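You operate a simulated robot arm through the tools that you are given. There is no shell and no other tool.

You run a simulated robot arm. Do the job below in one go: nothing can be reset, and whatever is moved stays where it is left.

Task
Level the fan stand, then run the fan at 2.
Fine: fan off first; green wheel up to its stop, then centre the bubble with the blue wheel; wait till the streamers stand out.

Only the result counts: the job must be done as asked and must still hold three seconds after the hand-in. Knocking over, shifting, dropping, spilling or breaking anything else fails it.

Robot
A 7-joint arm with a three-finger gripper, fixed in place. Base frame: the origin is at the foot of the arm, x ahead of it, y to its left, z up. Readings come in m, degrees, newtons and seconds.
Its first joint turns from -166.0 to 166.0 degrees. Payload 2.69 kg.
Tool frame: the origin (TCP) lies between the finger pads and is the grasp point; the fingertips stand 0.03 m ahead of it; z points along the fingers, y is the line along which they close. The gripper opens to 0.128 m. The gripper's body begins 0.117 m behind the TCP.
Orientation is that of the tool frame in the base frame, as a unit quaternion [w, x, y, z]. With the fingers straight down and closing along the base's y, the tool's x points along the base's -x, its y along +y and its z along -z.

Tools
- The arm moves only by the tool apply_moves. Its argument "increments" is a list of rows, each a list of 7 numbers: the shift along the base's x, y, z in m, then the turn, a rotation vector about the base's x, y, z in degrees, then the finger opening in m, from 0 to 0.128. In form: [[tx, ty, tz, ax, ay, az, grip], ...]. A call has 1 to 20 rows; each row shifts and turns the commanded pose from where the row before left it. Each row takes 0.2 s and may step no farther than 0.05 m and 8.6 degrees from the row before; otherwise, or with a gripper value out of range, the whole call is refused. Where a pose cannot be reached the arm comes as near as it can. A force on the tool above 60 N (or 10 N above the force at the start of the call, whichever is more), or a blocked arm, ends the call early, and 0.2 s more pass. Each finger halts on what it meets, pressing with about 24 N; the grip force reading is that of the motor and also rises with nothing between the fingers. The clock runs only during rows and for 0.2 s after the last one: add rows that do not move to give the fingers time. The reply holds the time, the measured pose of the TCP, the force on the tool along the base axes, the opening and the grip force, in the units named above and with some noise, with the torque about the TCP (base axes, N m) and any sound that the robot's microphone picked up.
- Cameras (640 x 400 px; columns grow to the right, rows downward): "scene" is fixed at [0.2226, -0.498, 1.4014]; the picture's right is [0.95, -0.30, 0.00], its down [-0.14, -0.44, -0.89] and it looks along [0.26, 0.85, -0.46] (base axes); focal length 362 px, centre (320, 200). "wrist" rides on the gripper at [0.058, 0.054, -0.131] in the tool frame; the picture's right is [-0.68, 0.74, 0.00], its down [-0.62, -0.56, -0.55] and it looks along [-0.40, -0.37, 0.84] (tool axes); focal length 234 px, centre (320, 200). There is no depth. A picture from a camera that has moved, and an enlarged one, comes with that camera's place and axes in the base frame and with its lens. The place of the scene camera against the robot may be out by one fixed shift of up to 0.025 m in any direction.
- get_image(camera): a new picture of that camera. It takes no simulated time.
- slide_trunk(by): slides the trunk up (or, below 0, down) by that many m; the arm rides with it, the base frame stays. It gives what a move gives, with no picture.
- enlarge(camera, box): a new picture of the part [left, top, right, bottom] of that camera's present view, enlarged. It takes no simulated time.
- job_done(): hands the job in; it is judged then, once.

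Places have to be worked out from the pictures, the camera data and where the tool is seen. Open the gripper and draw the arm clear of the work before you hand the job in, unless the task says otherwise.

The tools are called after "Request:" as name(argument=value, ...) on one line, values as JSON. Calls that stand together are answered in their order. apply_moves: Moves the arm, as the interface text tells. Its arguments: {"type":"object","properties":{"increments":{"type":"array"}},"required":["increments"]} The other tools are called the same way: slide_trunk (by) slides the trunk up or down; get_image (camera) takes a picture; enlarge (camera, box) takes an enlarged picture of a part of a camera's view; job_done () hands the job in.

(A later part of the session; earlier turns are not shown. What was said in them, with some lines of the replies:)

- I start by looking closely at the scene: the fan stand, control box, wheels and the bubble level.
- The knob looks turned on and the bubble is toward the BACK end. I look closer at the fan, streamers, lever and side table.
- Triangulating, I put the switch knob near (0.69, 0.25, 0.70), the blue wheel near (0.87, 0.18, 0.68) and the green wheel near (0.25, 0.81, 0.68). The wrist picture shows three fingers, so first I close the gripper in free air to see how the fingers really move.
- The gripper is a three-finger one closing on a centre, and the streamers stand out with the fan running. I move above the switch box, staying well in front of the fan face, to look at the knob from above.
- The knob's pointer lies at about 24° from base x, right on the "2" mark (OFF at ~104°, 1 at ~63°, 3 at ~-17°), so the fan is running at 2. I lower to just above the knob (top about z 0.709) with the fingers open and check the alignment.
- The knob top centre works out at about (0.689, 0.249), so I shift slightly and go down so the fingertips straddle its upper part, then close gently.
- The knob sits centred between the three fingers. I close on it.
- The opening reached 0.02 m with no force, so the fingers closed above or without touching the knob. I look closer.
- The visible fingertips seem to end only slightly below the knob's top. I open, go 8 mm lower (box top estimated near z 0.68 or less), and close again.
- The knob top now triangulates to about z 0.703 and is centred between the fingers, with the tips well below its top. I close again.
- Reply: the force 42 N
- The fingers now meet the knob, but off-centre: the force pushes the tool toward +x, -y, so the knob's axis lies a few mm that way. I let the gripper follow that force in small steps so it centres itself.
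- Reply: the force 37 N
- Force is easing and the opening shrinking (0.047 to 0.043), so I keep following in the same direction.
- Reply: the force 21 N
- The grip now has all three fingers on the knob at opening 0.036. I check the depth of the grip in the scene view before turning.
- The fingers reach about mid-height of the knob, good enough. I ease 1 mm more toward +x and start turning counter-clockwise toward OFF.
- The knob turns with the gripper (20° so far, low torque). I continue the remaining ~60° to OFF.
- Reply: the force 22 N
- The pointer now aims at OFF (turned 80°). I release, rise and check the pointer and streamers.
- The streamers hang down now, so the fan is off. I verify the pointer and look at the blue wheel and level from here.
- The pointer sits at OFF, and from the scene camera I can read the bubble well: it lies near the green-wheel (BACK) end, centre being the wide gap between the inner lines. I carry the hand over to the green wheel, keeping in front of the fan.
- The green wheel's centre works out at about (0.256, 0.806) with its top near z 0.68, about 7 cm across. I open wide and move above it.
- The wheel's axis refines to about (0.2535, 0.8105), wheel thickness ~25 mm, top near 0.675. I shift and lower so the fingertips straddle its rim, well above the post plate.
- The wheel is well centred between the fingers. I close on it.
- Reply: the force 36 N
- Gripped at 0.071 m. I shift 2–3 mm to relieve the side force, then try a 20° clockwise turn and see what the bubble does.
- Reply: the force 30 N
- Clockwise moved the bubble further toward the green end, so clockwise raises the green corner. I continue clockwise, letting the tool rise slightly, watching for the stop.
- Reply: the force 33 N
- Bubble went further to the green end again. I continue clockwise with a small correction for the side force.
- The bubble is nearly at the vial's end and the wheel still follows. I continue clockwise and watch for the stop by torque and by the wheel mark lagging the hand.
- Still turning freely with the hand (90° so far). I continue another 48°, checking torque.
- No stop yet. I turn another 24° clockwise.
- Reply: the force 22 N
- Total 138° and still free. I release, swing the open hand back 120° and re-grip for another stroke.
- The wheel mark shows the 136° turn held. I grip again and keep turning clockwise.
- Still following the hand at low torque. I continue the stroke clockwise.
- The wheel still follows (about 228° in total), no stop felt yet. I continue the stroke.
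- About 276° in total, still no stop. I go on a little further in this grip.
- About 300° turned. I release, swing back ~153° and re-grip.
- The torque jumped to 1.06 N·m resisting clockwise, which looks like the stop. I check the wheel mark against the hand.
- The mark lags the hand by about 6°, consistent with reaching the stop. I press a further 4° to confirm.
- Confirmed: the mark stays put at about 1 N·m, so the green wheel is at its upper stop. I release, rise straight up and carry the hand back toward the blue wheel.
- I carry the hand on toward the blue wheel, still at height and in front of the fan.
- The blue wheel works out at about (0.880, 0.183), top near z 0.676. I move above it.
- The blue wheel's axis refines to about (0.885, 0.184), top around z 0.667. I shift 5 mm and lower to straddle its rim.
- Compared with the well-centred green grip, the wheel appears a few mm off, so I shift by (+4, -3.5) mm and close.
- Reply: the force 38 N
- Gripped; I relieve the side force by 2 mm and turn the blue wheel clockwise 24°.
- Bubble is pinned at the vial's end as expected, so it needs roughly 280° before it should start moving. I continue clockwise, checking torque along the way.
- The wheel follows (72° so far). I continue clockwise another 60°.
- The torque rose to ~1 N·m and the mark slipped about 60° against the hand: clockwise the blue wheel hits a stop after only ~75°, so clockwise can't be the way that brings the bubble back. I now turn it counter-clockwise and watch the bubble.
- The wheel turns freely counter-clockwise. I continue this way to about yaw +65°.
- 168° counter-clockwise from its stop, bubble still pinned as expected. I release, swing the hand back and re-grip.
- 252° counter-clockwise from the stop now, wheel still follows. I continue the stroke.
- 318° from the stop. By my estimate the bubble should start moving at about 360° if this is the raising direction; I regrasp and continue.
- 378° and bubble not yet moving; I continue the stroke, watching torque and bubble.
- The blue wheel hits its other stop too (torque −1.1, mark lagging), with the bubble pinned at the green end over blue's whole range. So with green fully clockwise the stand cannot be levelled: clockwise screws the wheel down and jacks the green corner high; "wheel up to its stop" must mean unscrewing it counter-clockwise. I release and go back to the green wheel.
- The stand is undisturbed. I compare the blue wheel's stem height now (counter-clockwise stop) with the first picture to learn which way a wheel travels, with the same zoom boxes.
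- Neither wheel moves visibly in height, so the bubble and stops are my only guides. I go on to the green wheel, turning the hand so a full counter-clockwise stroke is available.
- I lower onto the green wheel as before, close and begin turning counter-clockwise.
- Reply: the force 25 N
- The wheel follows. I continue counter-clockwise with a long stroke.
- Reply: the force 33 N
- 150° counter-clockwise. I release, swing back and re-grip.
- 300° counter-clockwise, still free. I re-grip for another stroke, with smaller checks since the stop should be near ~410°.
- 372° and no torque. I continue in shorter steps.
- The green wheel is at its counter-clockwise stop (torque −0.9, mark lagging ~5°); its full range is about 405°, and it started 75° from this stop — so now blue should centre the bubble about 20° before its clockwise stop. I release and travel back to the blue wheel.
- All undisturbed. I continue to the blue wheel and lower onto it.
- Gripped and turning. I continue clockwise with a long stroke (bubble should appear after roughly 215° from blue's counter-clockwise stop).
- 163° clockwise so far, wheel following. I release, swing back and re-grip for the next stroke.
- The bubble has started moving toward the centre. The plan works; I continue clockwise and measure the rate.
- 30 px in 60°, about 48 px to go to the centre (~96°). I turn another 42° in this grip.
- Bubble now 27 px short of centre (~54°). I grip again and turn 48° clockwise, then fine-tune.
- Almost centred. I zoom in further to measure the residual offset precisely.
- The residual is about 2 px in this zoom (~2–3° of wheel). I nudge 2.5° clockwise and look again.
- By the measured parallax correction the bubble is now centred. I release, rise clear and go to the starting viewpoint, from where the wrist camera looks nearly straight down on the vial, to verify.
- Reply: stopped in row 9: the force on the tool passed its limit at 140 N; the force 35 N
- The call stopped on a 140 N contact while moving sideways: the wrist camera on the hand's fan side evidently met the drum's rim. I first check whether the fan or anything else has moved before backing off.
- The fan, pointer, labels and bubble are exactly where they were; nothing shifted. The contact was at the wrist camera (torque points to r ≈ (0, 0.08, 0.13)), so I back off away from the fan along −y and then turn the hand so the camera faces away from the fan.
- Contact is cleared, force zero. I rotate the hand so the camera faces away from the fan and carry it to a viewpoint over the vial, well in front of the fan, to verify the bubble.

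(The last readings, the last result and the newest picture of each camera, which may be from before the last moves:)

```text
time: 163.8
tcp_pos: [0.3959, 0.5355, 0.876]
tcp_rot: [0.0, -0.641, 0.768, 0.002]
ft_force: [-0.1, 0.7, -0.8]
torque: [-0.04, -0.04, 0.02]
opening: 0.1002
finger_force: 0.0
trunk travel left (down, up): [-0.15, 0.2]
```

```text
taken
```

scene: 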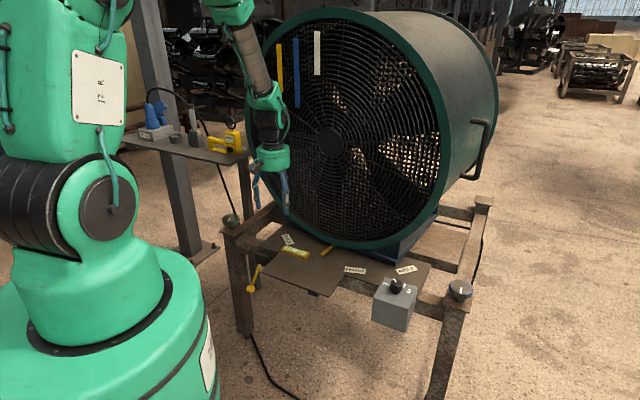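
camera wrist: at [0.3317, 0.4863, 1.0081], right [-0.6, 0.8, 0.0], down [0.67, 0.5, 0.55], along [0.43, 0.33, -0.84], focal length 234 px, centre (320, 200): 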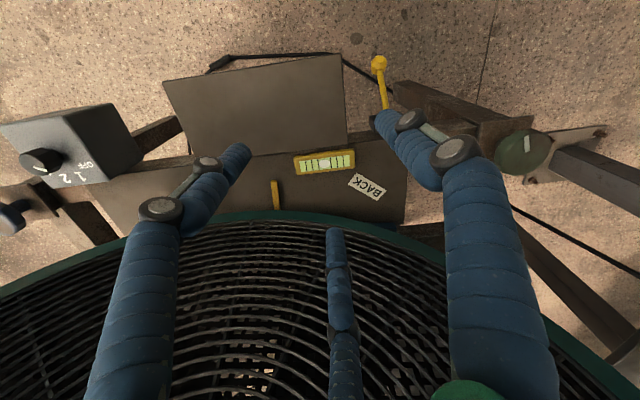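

Request:
enlarge(camera="wrist", box=[304, 150, 344, 175])

```text
16.00 times, centred on (324, 162) of wrist
camera zoom: at [0.3317, 0.4863, 1.0081], right [-0.6, 0.8, 0.0], down [0.67, 0.5, 0.55], along [0.43, 0.33, -0.84], focal length 3747 px, centre (256, 800)
```

zoom: 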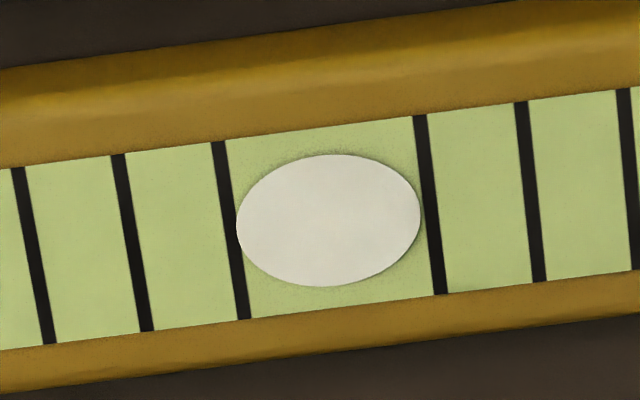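

From this view the bubble sits centred between the inner lines (off by about 2% of a division). The stand is level, so I go back to the switch to set it to 2.

Request:
apply_moves(increments=[[0.0302, -0.0291, -0.003, 0, 0, 0, 0.08], [0.0302, -0.0291, -0.003, 0, 0, 0, 0.08], [0.0302, -0.0291, -0.003, 0, 0, 0, 0.08], [0.0302, -0.0291, -0.003, 0, 0, 0, 0.07], [0.0302, -0.0291, -0.003, 0, 0, 0, 0.07], [0.0302, -0.0291, -0.003, 0, 0, 0, 0.07], [0.0302, -0.0291, -0.003, 0, 0, 0, 0.07], [0.0302, -0.0291, -0.003, 0, 0, 0, 0.07], [0.0302, -0.0291, -0.003, 0, 0, 0, 0.07], [0.0302, -0.0291, -0.003, 0, 0, 0, 0.07], [0, 0, 0, 0, 0, 0, 0.07]])

Request:
get_image(camera="wrist")

Request:
enlarge(camera="scene", box=[280, 240, 312, 262])

```text
time: 166.2
tcp_pos: [0.7, 0.244, 0.8445]
tcp_rot: [-0.001, -0.641, 0.767, 0.003]
ft_force: [0.6, 0.4, -0.3]
torque: [0.03, 0.04, -0.04]
opening: 0.0701
finger_force: 0.0
trunk travel left (down, up): [-0.15, 0.2]
```

```text
taken
camera wrist: at [0.6364, 0.1943, 0.9754], right [-0.6, 0.8, 0.0], down [0.67, 0.5, 0.55], along [0.43, 0.33, -0.84], focal length 234 px, centre (320, 200)
```

wrist: 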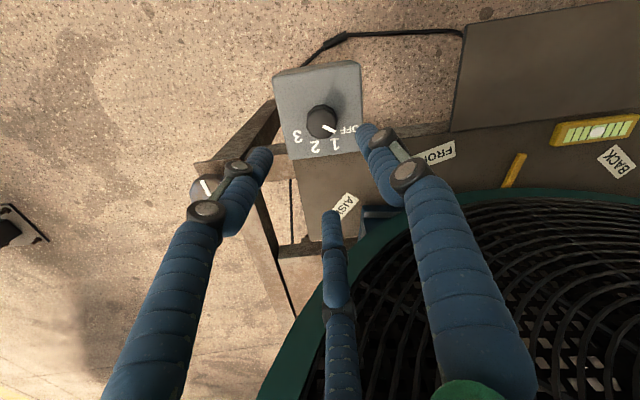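

```text
16.00 times, centred on (296, 251) of scene
camera zoom: at [0.2226, -0.498, 1.4014], right [0.95, -0.3, 0.0], down [-0.14, -0.44, -0.89], along [0.26, 0.85, -0.46], focal length 5796 px, centre (704, -616)
```

zoom: 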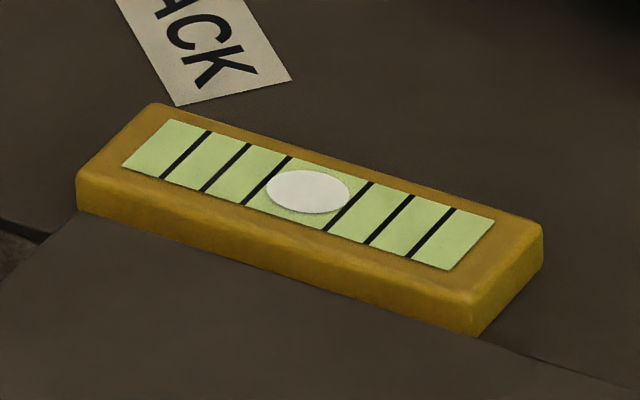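

I'm nearly above the knob; comparing with the earlier grip pose I shift (−2.7, +1) mm and descend around the knob.

Request:
apply_moves(increments=[[-0.0027, 0.001, -0.03, 0, 0, 0, 0.07], [0, 0, -0.04, 0, 0, 0, 0.07], [0, 0, -0.04, 0, 0, 0, 0.07], [0, 0, -0.021, 0, 0, 0, 0.07], [0, 0, 0, 0, 0, 0, 0.07]])

Request:
enlarge(camera="wrist", box=[240, 80, 400, 220])

Request:
enlarge(camera="scene", box=[375, 250, 425, 300])

```text
time: 167.4
tcp_pos: [0.6971, 0.2416, 0.7112]
tcp_rot: [0.0, -0.641, 0.768, 0.003]
ft_force: [1.0, 0.6, 0.6]
torque: [0.02, 0.02, 0.05]
opening: 0.0699
finger_force: 0.1
trunk travel left (down, up): [-0.15, 0.2]
```

```text
2.86 times, centred on (320, 150) of wrist
camera zoom: at [0.6341, 0.1938, 0.8438], right [-0.6, 0.8, 0.0], down [0.67, 0.5, 0.55], along [0.43, 0.33, -0.84], focal length 669 px, centre (320, 343)
```

zoom: 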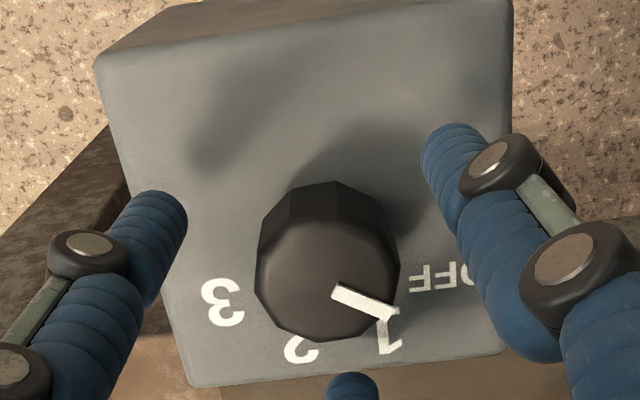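

```text
8.00 times, centred on (400, 275) of scene
camera zoom: at [0.2226, -0.498, 1.4014], right [0.95, -0.3, 0.0], down [-0.14, -0.44, -0.89], along [0.26, 0.85, -0.46], focal length 2898 px, centre (-320, -400)
```

zoom: 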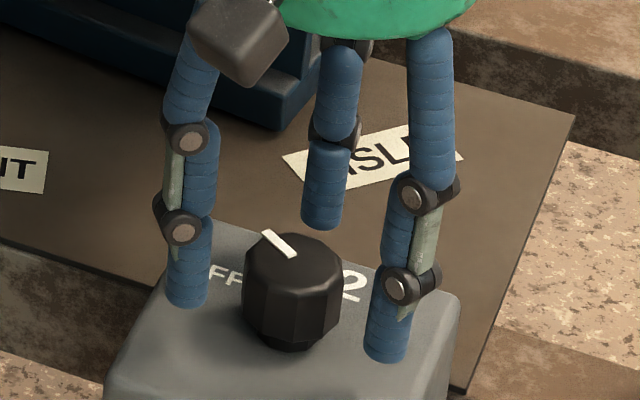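

The knob is ~2 mm off-centre; I shift (−0.9, +2) mm and close on it.

Request:
apply_moves(increments=[[-0.0009, 0.002, 0, 0, 0, 0, 0.07], [0, 0, 0, 0, 0, 0, 0.05], [0, 0, 0, 0, 0, 0, 0.03], [0, 0, 0, 0, 0, 0, 0.02], [0, 0, 0, 0, 0, 0, 0.02]])

Request:
enlarge(camera="wrist", box=[240, 80, 400, 220])

Request:
enlarge(camera="scene", box=[375, 250, 425, 300])

```text
time: 168.6
tcp_pos: [0.6965, 0.244, 0.7134]
tcp_rot: [-0.001, -0.641, 0.768, 0.003]
ft_force: [5.5, -16.5, -0.3]
torque: [-0.59, -0.21, -0.01]
opening: 0.0362
finger_force: 44.9
trunk travel left (down, up): [-0.15, 0.2]
```

```text
2.86 times, centred on (320, 150) of wrist
camera zoom: at [0.6331, 0.1952, 0.8438], right [-0.6, 0.8, 0.0], down [0.67, 0.5, 0.55], along [0.43, 0.33, -0.84], focal length 669 px, centre (320, 343)
```

zoom: 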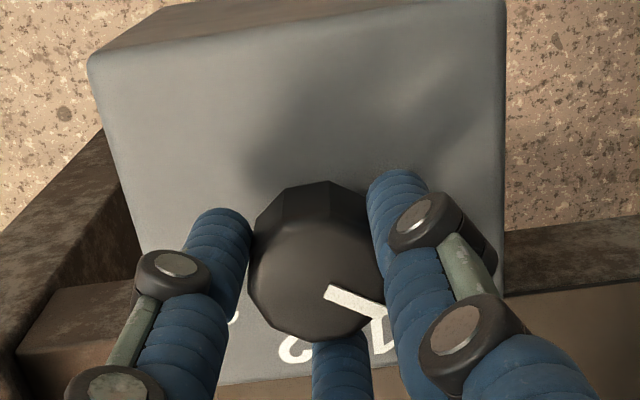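

```text
8.00 times, centred on (400, 275) of scene
camera zoom: at [0.2226, -0.498, 1.4014], right [0.95, -0.3, 0.0], down [-0.14, -0.44, -0.89], along [0.26, 0.85, -0.46], focal length 2898 px, centre (-320, -400)
```

zoom: 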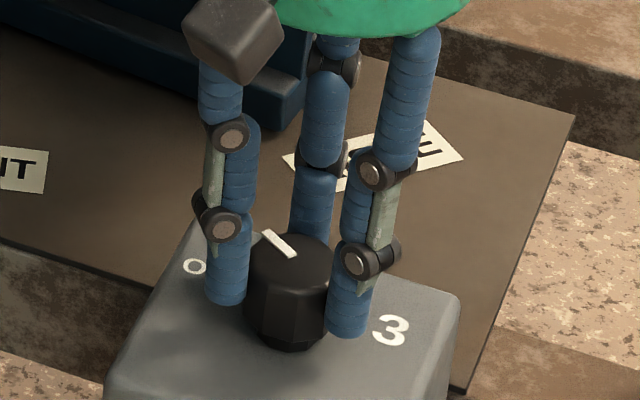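

Gripped well. I turn the knob 80° clockwise to 2.

Request:
apply_moves(increments=[[0, -0.001, 0, 0, 0, -7, 0.02], [0, 0, 0, 0, 0, -7.3, 0.02], [0, 0, 0, 0, 0, -7.3, 0.02], [0, 0, 0, 0, 0, -7.3, 0.02], [0, 0, 0, 0, 0, -7.3, 0.02], [0, 0, 0, 0, 0, -7.3, 0.02], [0, 0, 0, 0, 0, -7.3, 0.02], [0, 0, 0, 0, 0, -7.3, 0.02], [0, 0, 0, 0, 0, -7.3, 0.02], [0, 0, 0, 0, 0, -7.3, 0.02], [0, 0, 0, 0, 0, -7.3, 0.02], [0, 0, 0, 0, 0, 0, 0.02]])

Request:
enlarge(camera="scene", box=[375, 250, 425, 300])

Request:
enlarge(camera="wrist", box=[240, 80, 400, 220])

```text
time: 171.2
tcp_pos: [0.6966, 0.2448, 0.7113]
tcp_rot: [0.0, 0.004, 1.0, 0.003]
ft_force: [19.0, -28.5, -24.0]
torque: [-0.7, -0.51, -0.01]
opening: 0.0364
finger_force: 44.9
trunk travel left (down, up): [-0.15, 0.2]
```

```text
8.00 times, centred on (400, 275) of scene
camera zoom: at [0.2226, -0.498, 1.4014], right [0.95, -0.3, 0.0], down [-0.14, -0.44, -0.89], along [0.26, 0.85, -0.46], focal length 2898 px, centre (-320, -400)
```

zoom: 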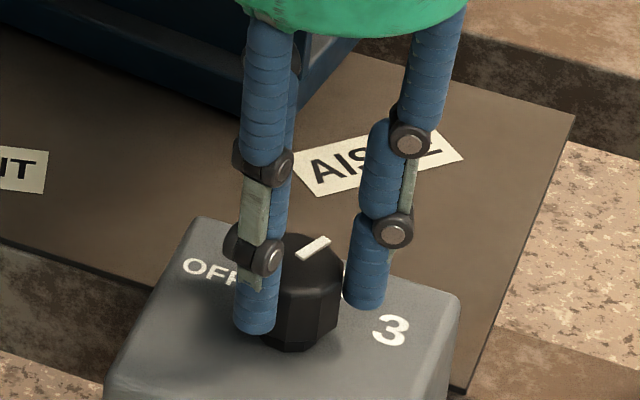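

```text
2.86 times, centred on (320, 150) of wrist
camera zoom: at [0.6378, 0.297, 0.8442], right [0.68, 0.73, 0.0], down [0.61, -0.57, 0.55], along [0.4, -0.37, -0.84], focal length 669 px, centre (320, 343)
```

zoom: 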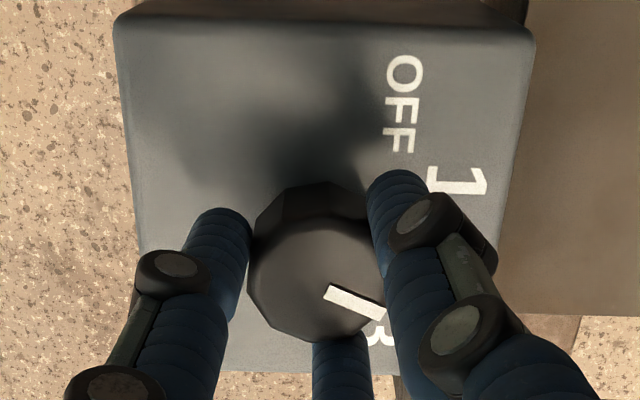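

The pointer is back in the same direction it had at "2" at the start. I open, rise straight up and check the knob and streamers.

Request:
apply_moves(increments=[[0, 0, 0, 0, 0, 0, 0.07], [0, 0, 0, 0, 0, 0, 0.07], [0, 0, 0.02, 0, 0, 0, 0.07], [0, 0, 0.03, 0, 0, 0, 0.07], [0, 0, 0.04, 0, 0, 0, 0.07], [0, 0, 0.04, 0, 0, 0, 0.07], [0, 0, 0, 0, 0, 0, 0.07]])

Request:
get_image(camera="scene")

Request:
enlarge(camera="wrist", box=[260, 50, 400, 190])

Request:
enlarge(camera="scene", box=[370, 270, 420, 310])

Request:
enlarge(camera="scene", box=[280, 240, 312, 262])

```text
time: 172.8
tcp_pos: [0.6956, 0.2457, 0.842]
tcp_rot: [0.001, 0.003, 1.0, 0.002]
ft_force: [-0.1, -0.4, 0.3]
torque: [0.0, -0.02, -0.03]
opening: 0.07
finger_force: 0.1
trunk travel left (down, up): [-0.15, 0.2]
```

```text
taken
```

scene: 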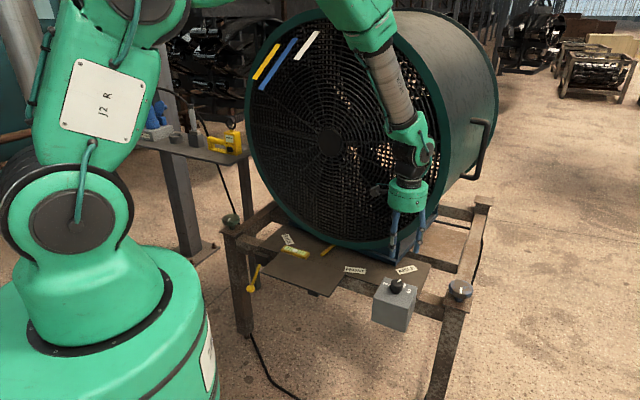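

```text
2.86 times, centred on (330, 120) of wrist
camera zoom: at [0.6362, 0.2985, 0.9744], right [0.68, 0.73, 0.0], down [0.61, -0.57, 0.55], along [0.4, -0.37, -0.84], focal length 669 px, centre (291, 429)
```

zoom: 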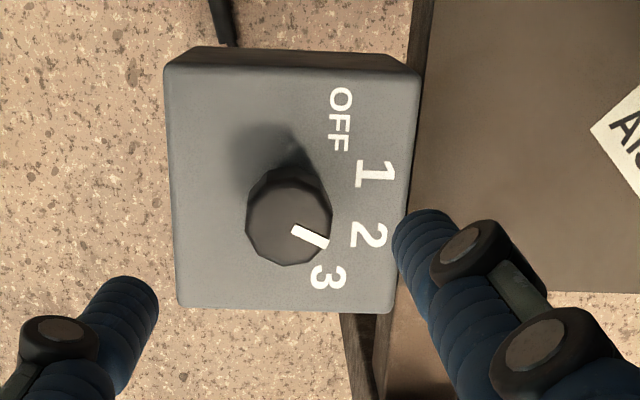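

```text
10.00 times, centred on (395, 290) of scene
camera zoom: at [0.2226, -0.498, 1.4014], right [0.95, -0.3, 0.0], down [-0.14, -0.44, -0.89], along [0.26, 0.85, -0.46], focal length 3622 px, centre (-430, -700)
```

zoom: 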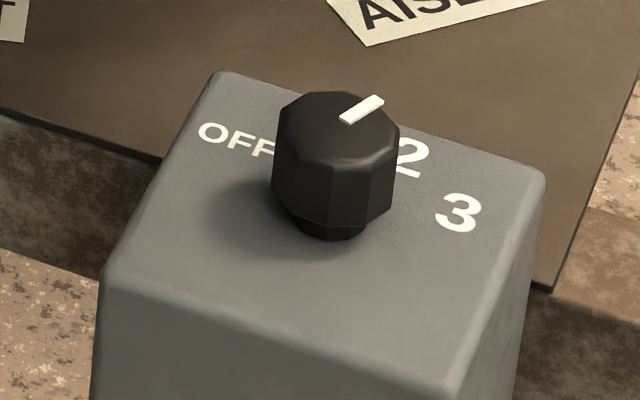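

```text
16.00 times, centred on (296, 251) of scene
camera zoom: at [0.2226, -0.498, 1.4014], right [0.95, -0.3, 0.0], down [-0.14, -0.44, -0.89], along [0.26, 0.85, -0.46], focal length 5796 px, centre (704, -616)
```

zoom: 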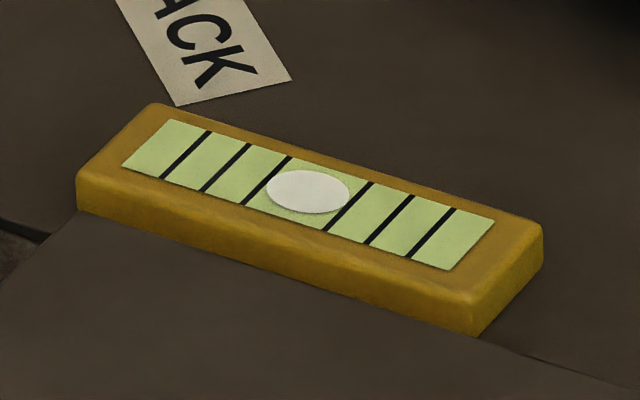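

The streamers are rising, so the fan is spinning up. I check the pointer angle more closely and let time pass with the hand drawn clear.

Request:
enlarge(camera="scene", box=[380, 270, 414, 292])

Request:
enlarge(camera="wrist", box=[290, 80, 350, 150])

```text
16.00 times, centred on (397, 281) of scene
camera zoom: at [0.2226, -0.498, 1.4014], right [0.95, -0.3, 0.0], down [-0.14, -0.44, -0.89], along [0.26, 0.85, -0.46], focal length 5796 px, centre (-912, -1096)
```

zoom: 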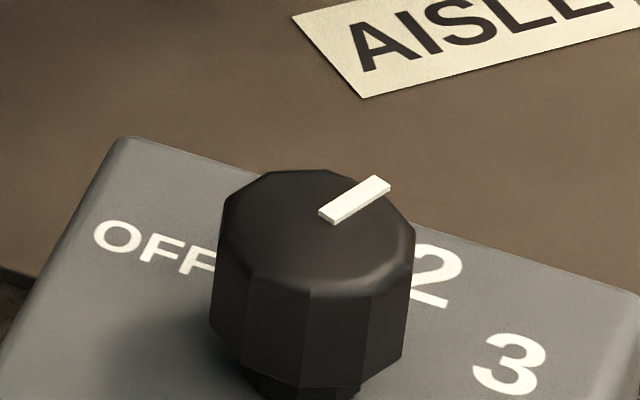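

```text
5.71 times, centred on (320, 115) of wrist
camera zoom: at [0.6362, 0.2985, 0.9744], right [0.68, 0.73, 0.0], down [0.61, -0.57, 0.55], along [0.4, -0.37, -0.84], focal length 1338 px, centre (320, 686)
```

zoom: 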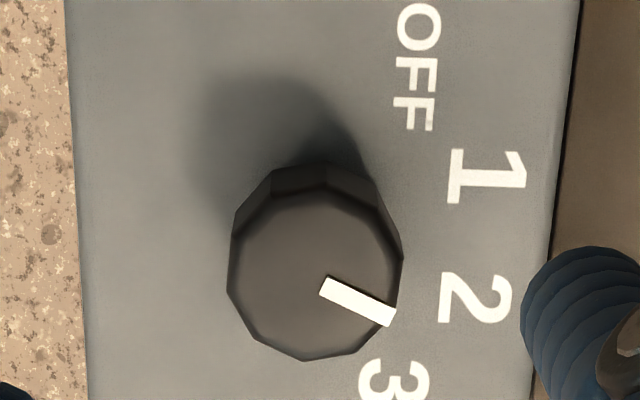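

The pointer matches its original "2" direction within a degree or two. I draw the arm back clear of the work and wait for the streamers.

Request:
apply_moves(increments=[[-0.02, -0.015, 0.02, 0, 0, 0, 0.07], [-0.03, -0.018, 0.019, 0, 0, 0, 0.07], [-0.03, -0.018, 0.019, 0, 0, 0, 0.07], [-0.03, -0.018, 0.019, 0, 0, 0, 0.08], [-0.03, -0.018, 0.019, 0, 0, 0, 0.08], [-0.03, -0.018, 0.019, 0, 0, 0, 0.08], [-0.03, -0.018, 0.019, 0, 0, 0, 0.08], [-0.03, -0.018, 0.019, 0, 0, 0, 0.08], [0, 0, 0, 0, 0, 0, 0.08], [0, 0, 0, 0, 0, 0, 0.08], [0, 0, 0, 0, 0, 0, 0.08], [0, 0, 0, 0, 0, 0, 0.08], [0, 0, 0, 0, 0, 0, 0.08], [0, 0, 0, 0, 0, 0, 0.08], [0, 0, 0, 0, 0, 0, 0.08], [0, 0, 0, 0, 0, 0, 0.08], [0, 0, 0, 0, 0, 0, 0.08], [0, 0, 0, 0, 0, 0, 0.08], [0, 0, 0, 0, 0, 0, 0.08], [0, 0, 0, 0, 0, 0, 0.08]])

Request:
get_image(camera="scene")

Request:
enlarge(camera="scene", box=[230, 20, 340, 90])

```text
time: 177.0
tcp_pos: [0.4645, 0.1035, 0.9953]
tcp_rot: [0.001, 0.002, 1.0, 0.001]
ft_force: [-0.8, 0.4, 0.5]
torque: [0.0, 0.01, -0.02]
opening: 0.0799
finger_force: 0.0
trunk travel left (down, up): [-0.15, 0.2]
```

```text
taken
```

scene: 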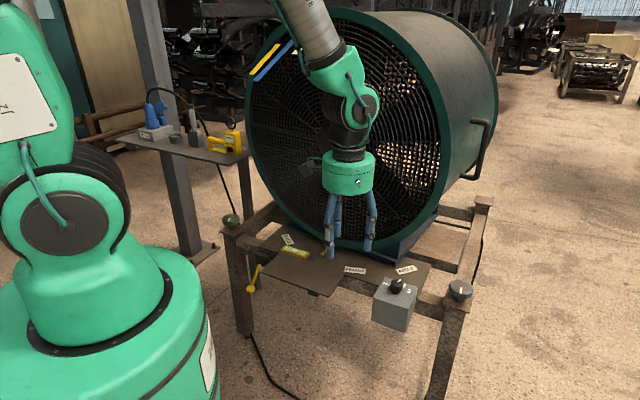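

```text
5.71 times, centred on (285, 55) of scene
camera zoom: at [0.2226, -0.498, 1.4014], right [0.95, -0.3, 0.0], down [-0.14, -0.44, -0.89], along [0.26, 0.85, -0.46], focal length 2070 px, centre (520, 1029)
```

zoom: 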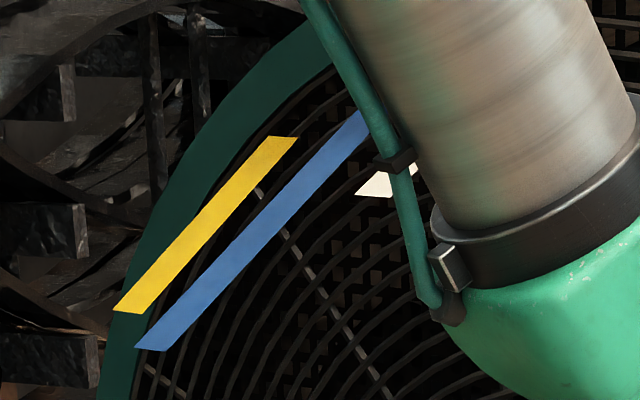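

The streamers stand out as they did at the start. I wait a few more seconds and make a final check of streamers, bubble and knob.

Request:
apply_moves(increments=[[0, 0, 0, 0, 0, 0, 0.08], [0, 0, 0, 0, 0, 0, 0.08], [0, 0, 0, 0, 0, 0, 0.08], [0, 0, 0, 0, 0, 0, 0.08], [0, 0, 0, 0, 0, 0, 0.08], [0, 0, 0, 0, 0, 0, 0.08], [0, 0, 0, 0, 0, 0, 0.08], [0, 0, 0, 0, 0, 0, 0.08], [0, 0, 0, 0, 0, 0, 0.08], [0, 0, 0, 0, 0, 0, 0.08], [0, 0, 0, 0, 0, 0, 0.08], [0, 0, 0, 0, 0, 0, 0.08], [0, 0, 0, 0, 0, 0, 0.08], [0, 0, 0, 0, 0, 0, 0.08], [0, 0, 0, 0, 0, 0, 0.08], [0, 0, 0, 0, 0, 0, 0.08], [0, 0, 0, 0, 0, 0, 0.08], [0, 0, 0, 0, 0, 0, 0.08], [0, 0, 0, 0, 0, 0, 0.08], [0, 0, 0, 0, 0, 0, 0.08]])

Request:
enlarge(camera="scene", box=[230, 20, 340, 90])

Request:
enlarge(camera="scene", box=[280, 240, 312, 262])

Request:
enlarge(camera="scene", box=[220, 200, 500, 375])

```text
time: 181.2
tcp_pos: [0.4652, 0.103, 0.9965]
tcp_rot: [0.001, 0.003, 1.0, 0.001]
ft_force: [0.3, 0.1, 0.3]
torque: [-0.03, -0.01, 0.0]
opening: 0.0798
finger_force: 0.0
trunk travel left (down, up): [-0.15, 0.2]
```

```text
5.71 times, centred on (285, 55) of scene
camera zoom: at [0.2226, -0.498, 1.4014], right [0.95, -0.3, 0.0], down [-0.14, -0.44, -0.89], along [0.26, 0.85, -0.46], focal length 2070 px, centre (520, 1029)
```

zoom: 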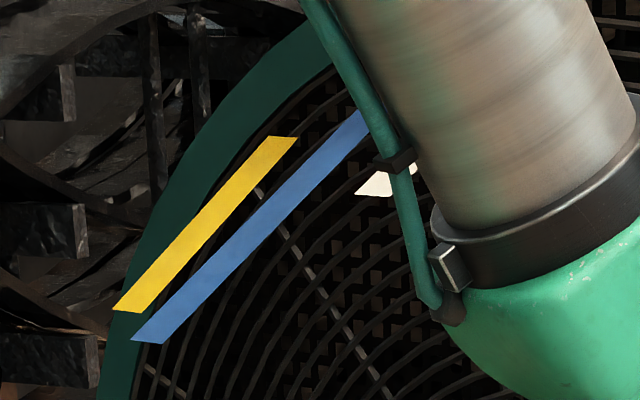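

```text
16.00 times, centred on (296, 251) of scene
camera zoom: at [0.2226, -0.498, 1.4014], right [0.95, -0.3, 0.0], down [-0.14, -0.44, -0.89], along [0.26, 0.85, -0.46], focal length 5796 px, centre (704, -616)
```

zoom: 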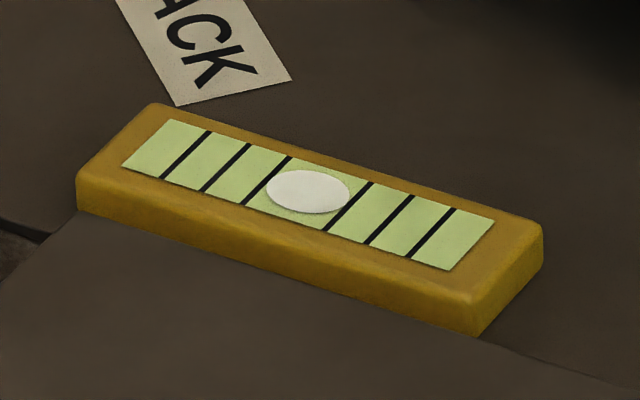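

```text
2.29 times, centred on (360, 288) of scene
camera zoom: at [0.2226, -0.498, 1.4014], right [0.95, -0.3, 0.0], down [-0.14, -0.44, -0.89], along [0.26, 0.85, -0.46], focal length 828 px, centre (229, 0)
```

zoom: 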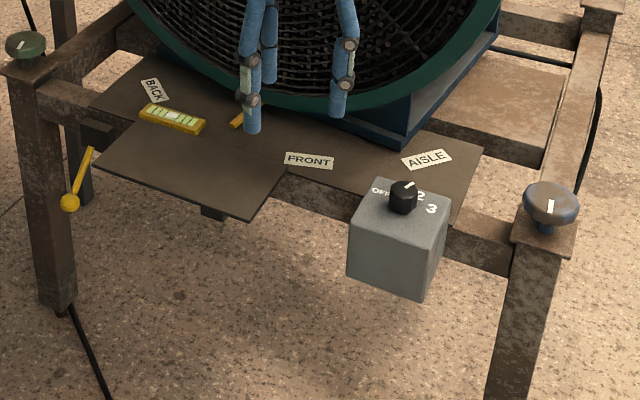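

Streamers are standing out, the bubble is centred, green is at its stop, the switch is at 2, and the arm is clear with an open hand. I hand the job in.

Request:
job_done()

```text
The job is handed in.
```

I levelled the stand and set the fan running at 2. The bubble is centred and the streamers stand out as they did at the start. The job is handed in, but I have not seen a verdict on it.

- **Fan:** I switched it off before touching the wheels. It started on 2, and the pointer is back on that mark to within a degree or two.
- **Green wheel:** It sits at its counter-clockwise stop. I first took it to the clockwise stop, but there the bubble stayed pinned at the green end at both stops of the blue wheel. I took "up to its stop" to mean unscrewing the wheel, because that was the only stop where the stand could be levelled.
- **Blue wheel:** It is set so the bubble sits midway between the inner lines, off by about 2% of a division in a near-overhead view.
- **Contact with the fan:** While moving away from the blue wheel, the hand's camera bumped the fan drum with about 140 N and the move stopped. I compared pictures from before and after: the fan, its pointer, the labels and the bubble had not moved.

The arm is drawn back and the gripper is open.
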